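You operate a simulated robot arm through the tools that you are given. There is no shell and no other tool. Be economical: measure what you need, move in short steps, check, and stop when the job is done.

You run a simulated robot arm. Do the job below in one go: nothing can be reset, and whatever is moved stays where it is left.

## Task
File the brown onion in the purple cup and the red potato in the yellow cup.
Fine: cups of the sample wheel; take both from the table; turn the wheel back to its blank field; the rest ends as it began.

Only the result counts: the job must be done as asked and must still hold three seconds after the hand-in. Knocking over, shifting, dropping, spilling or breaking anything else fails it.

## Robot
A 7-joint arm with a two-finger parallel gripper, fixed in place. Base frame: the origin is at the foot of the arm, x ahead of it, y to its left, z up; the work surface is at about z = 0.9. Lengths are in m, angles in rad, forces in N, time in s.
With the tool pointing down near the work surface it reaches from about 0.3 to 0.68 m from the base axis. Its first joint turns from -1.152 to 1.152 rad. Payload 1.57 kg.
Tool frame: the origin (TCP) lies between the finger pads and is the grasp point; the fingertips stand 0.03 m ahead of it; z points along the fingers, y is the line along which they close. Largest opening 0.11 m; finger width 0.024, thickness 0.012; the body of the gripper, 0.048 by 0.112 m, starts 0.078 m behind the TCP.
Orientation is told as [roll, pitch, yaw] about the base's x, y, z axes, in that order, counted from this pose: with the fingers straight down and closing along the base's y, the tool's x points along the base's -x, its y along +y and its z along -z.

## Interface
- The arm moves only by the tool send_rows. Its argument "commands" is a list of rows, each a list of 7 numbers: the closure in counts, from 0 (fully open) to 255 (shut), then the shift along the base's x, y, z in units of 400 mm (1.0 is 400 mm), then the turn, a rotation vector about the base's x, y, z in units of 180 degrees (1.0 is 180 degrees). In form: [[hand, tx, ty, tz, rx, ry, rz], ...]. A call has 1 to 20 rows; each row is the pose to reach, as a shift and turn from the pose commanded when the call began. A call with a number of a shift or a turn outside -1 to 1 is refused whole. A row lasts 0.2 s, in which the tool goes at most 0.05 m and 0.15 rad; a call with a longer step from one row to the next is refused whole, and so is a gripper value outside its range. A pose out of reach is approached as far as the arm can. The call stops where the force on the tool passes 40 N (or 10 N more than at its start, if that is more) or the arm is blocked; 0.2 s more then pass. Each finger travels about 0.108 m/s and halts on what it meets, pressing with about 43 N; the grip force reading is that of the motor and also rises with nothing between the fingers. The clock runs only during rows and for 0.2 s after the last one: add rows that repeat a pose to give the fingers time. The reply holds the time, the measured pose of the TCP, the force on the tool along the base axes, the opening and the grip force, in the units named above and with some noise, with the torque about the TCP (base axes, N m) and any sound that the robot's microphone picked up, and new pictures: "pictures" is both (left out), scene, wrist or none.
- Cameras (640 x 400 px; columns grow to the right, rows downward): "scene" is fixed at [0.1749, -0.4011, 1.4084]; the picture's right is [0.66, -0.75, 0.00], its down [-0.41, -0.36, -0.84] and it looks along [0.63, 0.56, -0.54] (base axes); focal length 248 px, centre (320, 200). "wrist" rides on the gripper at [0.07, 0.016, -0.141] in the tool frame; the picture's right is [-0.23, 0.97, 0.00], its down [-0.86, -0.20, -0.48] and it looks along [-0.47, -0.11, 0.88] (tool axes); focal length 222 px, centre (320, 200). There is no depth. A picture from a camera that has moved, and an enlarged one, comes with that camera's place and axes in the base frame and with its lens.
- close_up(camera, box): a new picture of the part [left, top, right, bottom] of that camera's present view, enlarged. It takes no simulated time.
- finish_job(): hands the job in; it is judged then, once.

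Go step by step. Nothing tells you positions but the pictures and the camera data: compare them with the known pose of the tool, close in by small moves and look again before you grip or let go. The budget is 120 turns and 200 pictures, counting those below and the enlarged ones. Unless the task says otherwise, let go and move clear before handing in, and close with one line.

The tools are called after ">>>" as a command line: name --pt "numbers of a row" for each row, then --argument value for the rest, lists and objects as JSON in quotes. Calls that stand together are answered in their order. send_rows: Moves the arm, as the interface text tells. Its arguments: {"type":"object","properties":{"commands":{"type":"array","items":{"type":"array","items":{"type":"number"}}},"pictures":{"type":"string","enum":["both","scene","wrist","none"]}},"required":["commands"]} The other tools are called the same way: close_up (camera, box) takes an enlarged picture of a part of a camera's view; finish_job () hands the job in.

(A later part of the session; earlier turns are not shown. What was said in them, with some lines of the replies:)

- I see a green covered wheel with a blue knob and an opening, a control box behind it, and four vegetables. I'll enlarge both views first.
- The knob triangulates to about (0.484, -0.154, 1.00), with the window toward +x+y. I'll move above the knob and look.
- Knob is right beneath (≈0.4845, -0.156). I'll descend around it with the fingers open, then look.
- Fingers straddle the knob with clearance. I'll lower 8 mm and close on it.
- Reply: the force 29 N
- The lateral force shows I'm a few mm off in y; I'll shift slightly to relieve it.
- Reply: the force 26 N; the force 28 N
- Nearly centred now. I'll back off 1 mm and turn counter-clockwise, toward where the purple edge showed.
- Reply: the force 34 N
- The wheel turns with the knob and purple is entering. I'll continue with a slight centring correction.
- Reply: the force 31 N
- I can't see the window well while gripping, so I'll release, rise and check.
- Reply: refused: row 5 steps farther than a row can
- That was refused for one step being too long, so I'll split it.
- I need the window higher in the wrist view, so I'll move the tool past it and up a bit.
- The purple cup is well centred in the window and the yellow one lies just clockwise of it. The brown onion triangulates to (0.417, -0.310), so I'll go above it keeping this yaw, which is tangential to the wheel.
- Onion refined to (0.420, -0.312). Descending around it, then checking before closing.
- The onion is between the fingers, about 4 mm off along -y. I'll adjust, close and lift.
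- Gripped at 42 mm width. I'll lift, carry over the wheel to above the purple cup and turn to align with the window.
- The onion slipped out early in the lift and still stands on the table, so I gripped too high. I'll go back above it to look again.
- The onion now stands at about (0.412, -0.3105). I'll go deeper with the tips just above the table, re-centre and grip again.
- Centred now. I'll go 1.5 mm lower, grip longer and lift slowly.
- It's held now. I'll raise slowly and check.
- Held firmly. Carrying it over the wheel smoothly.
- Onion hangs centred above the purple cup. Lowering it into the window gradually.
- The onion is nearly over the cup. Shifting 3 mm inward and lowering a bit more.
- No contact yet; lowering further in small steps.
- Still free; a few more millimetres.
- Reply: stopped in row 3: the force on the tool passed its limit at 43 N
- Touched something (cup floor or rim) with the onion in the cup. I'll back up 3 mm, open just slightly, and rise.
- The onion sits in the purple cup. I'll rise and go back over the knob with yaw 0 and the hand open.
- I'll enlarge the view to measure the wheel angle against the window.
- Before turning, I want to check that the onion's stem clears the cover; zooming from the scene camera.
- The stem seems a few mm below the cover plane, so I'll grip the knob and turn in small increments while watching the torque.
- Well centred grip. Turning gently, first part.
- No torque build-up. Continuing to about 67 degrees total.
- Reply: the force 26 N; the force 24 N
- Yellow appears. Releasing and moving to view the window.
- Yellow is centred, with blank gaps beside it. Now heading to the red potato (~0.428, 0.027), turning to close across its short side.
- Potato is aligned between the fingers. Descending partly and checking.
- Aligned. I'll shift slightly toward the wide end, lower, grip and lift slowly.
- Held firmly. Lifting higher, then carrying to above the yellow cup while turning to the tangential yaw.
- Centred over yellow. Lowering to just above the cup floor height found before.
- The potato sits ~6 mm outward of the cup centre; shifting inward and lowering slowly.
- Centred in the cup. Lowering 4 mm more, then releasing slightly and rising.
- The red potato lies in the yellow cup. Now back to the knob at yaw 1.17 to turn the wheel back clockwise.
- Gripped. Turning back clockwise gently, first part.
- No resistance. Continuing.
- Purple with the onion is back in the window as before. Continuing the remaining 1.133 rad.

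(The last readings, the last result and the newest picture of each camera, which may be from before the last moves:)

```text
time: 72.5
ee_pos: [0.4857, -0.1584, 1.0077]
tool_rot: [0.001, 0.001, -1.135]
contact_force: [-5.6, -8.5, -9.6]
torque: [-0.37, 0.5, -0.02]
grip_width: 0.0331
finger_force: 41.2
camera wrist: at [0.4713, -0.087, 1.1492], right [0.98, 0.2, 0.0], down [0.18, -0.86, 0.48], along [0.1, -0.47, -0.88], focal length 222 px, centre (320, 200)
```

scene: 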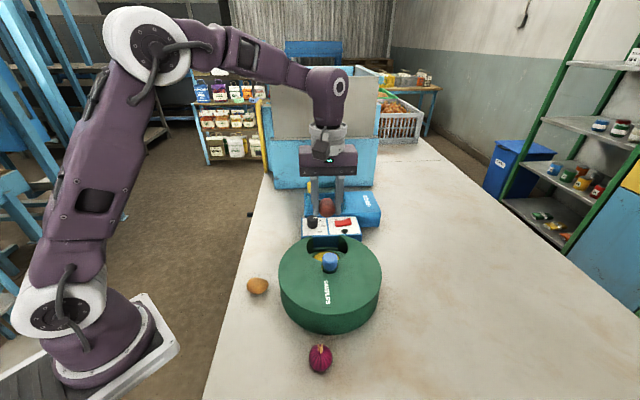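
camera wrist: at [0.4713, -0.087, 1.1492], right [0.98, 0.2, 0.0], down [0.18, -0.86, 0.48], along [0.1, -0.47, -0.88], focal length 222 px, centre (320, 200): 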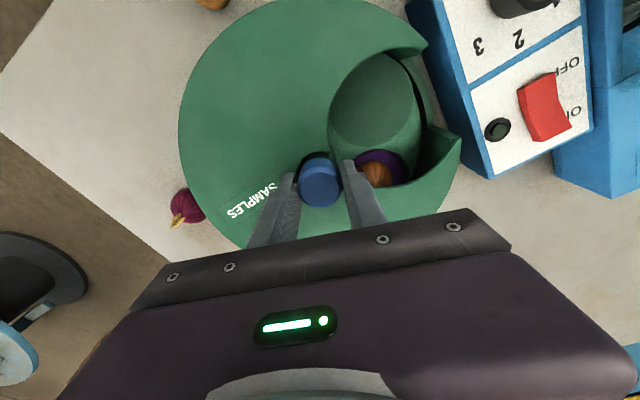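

The blank field shows in the window. I'll release, rise and return to the starting viewpoint for an exact comparison.

>>> send_rows --pt "0 0 0 0 0 0 0" --pt "0 0 0 0 0 0 0" --pt "0 0 0 0 0 0 0" --pt "0 0 0 0.08 0 0 0" --pt "0 0 0 0.18 0 0 0.03" --pt "0 0 0 0.28 0 0 0.06" --pt "0 -0.03 0.03 0.36 0 0 0.1" --pt "0 -0.07 0.07 0.44 0 0 0.14" --pt "0 -0.12 0.12 0.51 0 0 0.18" --pt "0 -0.17 0.17 0.58 0 0 0.22" --pt "0 -0.22 0.22 0.64 0 0 0.26" --pt "0 -0.27 0.27 0.68 0 0 0.3" --pt "0 -0.3155 0.323 0.704 0 0 0.34" --pt "0 -0.3155 0.323 0.704 0 0 0.361" --pt "0 -0.3155 0.323 0.704 0 0 0.361"

>>> close_up --camera "wrist" --box '[180, 90, 420, 250]'

>>> close_up --camera "scene" --box '[220, 160, 420, 390]'

```text
time: 75.7
ee_pos: [0.3602, -0.0293, 1.2879]
tool_rot: [0.002, -0.001, 0.0]
contact_force: [-0.4, 0.3, 0.0]
torque: [0.0, 0.0, 0.0]
grip_width: 0.1101
finger_force: 0.1
camera wrist: at [0.291, -0.0121, 1.4311], right [0.23, 0.97, 0.0], down [0.86, -0.2, 0.48], along [0.47, -0.11, -0.88], focal length 222 px, centre (320, 200)
```

scene: 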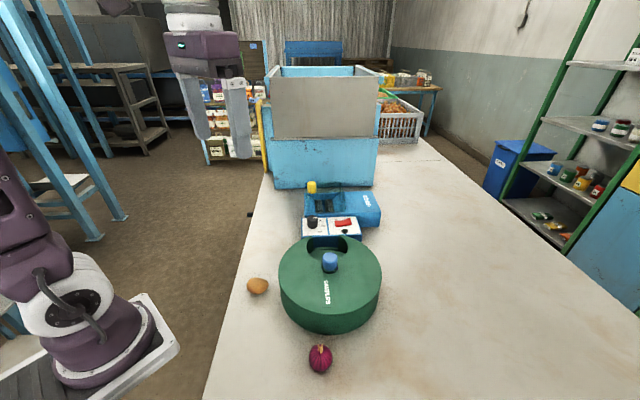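
wrist: 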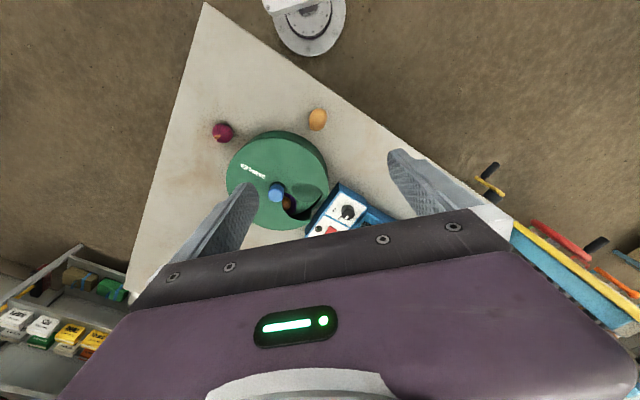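

```text
2.50 times, centred on (300, 170) of wrist
camera zoom: at [0.291, -0.0121, 1.4311], right [0.23, 0.97, 0.0], down [0.86, -0.2, 0.48], along [0.47, -0.11, -0.88], focal length 555 px, centre (370, 275)
```

zoom: 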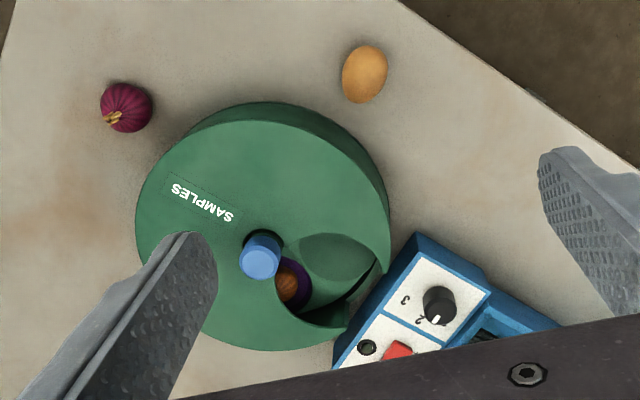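

```text
1.74 times, centred on (320, 275) of scene
camera zoom: at [0.1749, -0.4011, 1.4084], right [0.66, -0.75, 0.0], down [-0.41, -0.36, -0.84], along [0.63, 0.56, -0.54], focal length 432 px, centre (320, 70)
```

zoom: 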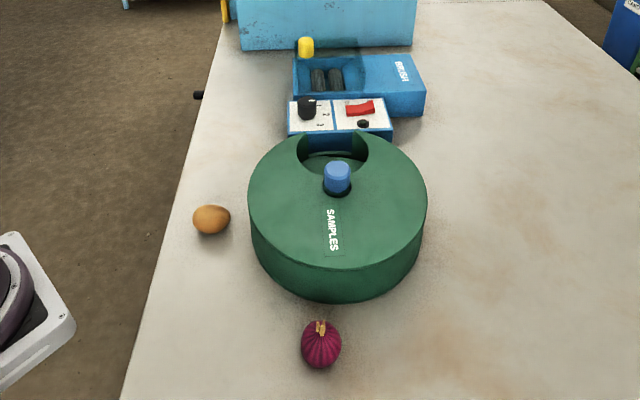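

Compared with the start, the wheel sits about 15° too far counter-clockwise (more purple shows than before). I'll go back to the knob and turn it ~0.26 rad clockwise.

>>> send_rows --pt "0 0.06 -0.06 -0.08 0 0 0" --pt "0 0.12 -0.12 -0.16 0 0 0" --pt "0 0.18 -0.18 -0.23 0 0 0" --pt "0 0.24 -0.24 -0.3 0 0 0" --pt "0 0.29 -0.3 -0.37 0 0 0" --pt "0 0.3125 -0.321 -0.45 0 0 0" --pt "0 0.3125 -0.321 -0.54 0 0 0" --pt "0 0.3125 -0.321 -0.62 0 0 0" --pt "0 0.3125 -0.321 -0.702 0 0 0" --pt "0 0.3125 -0.321 -0.702 0 0 0" --pt "150 0.3125 -0.321 -0.702 0 0 0" --pt "255 0.3125 -0.321 -0.702 0 0 0" --pt "255 0.3125 -0.321 -0.702 0 0 0" --pt "255 0.3125 -0.321 -0.702 0 0 0" --pictures "none"

```text
time: 78.7
ee_pos: [0.4856, -0.158, 1.0085]
tool_rot: [0.0, 0.0, -0.002]
contact_force: [-0.5, -13.1, -10.2]
torque: [-0.38, -0.72, -0.01]
grip_width: 0.0335
finger_force: 41.4
```

>>> send_rows --pt "255 0 -0.001 0 0 0 -0.02" --pt "255 0 -0.001 0 0 0 -0.04" --pt "255 0 -0.001 0 0 0 -0.06" --pt "255 0 -0.001 0 0 0 -0.083" --pt "255 0 -0.001 0 0 0 -0.083" --pt "0 0 -0.001 0 0 0 -0.083" --pt "0 0 -0.001 0 0 0 -0.083" --pt "0 0 -0.001 0 0 0 -0.083" --pt "0 0 -0.001 0.1 0 0 -0.083" --pt "0 0 0 0.2 0 0 -0.083" --pt "0 -0.05 0.05 0.28 0 0 -0.06" --pt "0 -0.1 0.1 0.36 0 0 -0.03" --pt "0 -0.15 0.15 0.44 0 0 0" --pt "0 -0.2 0.2 0.52 0 0 0" --pt "0 -0.25 0.25 0.6 0 0 0" --pt "0 -0.29 0.3 0.66 0 0 0" --pt "0 -0.3125 0.321 0.7 0 0 0" --pt "0 -0.3125 0.321 0.7 0 0 0" --pictures "none"

>>> close_up --camera "wrist" --box '[180, 90, 420, 250]'

>>> close_up --camera "scene" --box '[300, 225, 364, 265]'

```text
time: 82.5
ee_pos: [0.3587, -0.0275, 1.2883]
tool_rot: [0.002, -0.001, 0.0]
contact_force: [0.9, -0.4, -0.8]
torque: [0.0, 0.0, 0.0]
grip_width: 0.11
finger_force: 0.0
```

```text
2.50 times, centred on (300, 170) of wrist
camera zoom: at [0.2901, -0.011, 1.4302], right [0.23, 0.97, 0.0], down [0.85, -0.2, 0.48], along [0.47, -0.11, -0.88], focal length 555 px, centre (370, 275)
```

zoom: 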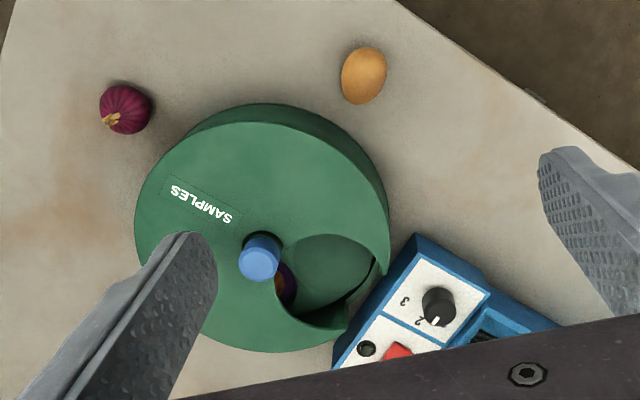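

```text
10.00 times, centred on (332, 245) of scene
camera zoom: at [0.1749, -0.4011, 1.4084], right [0.66, -0.75, 0.0], down [-0.41, -0.36, -0.84], along [0.63, 0.56, -0.54], focal length 2482 px, centre (200, -250)
```

zoom: 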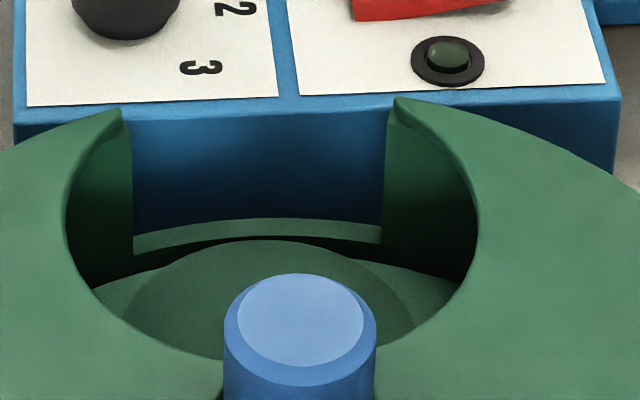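

The wheel now matches the starting view: the blank field is centred, only a sliver of the purple cup shows, and everything else is in place. Handing in.

>>> finish_job

```text
The job is handed in.
```

The brown onion is in the purple cup, the red potato is in the yellow cup, and the wheel is back at its blank field. In the last pictures everything else was where it started, and the arm was open and clear.
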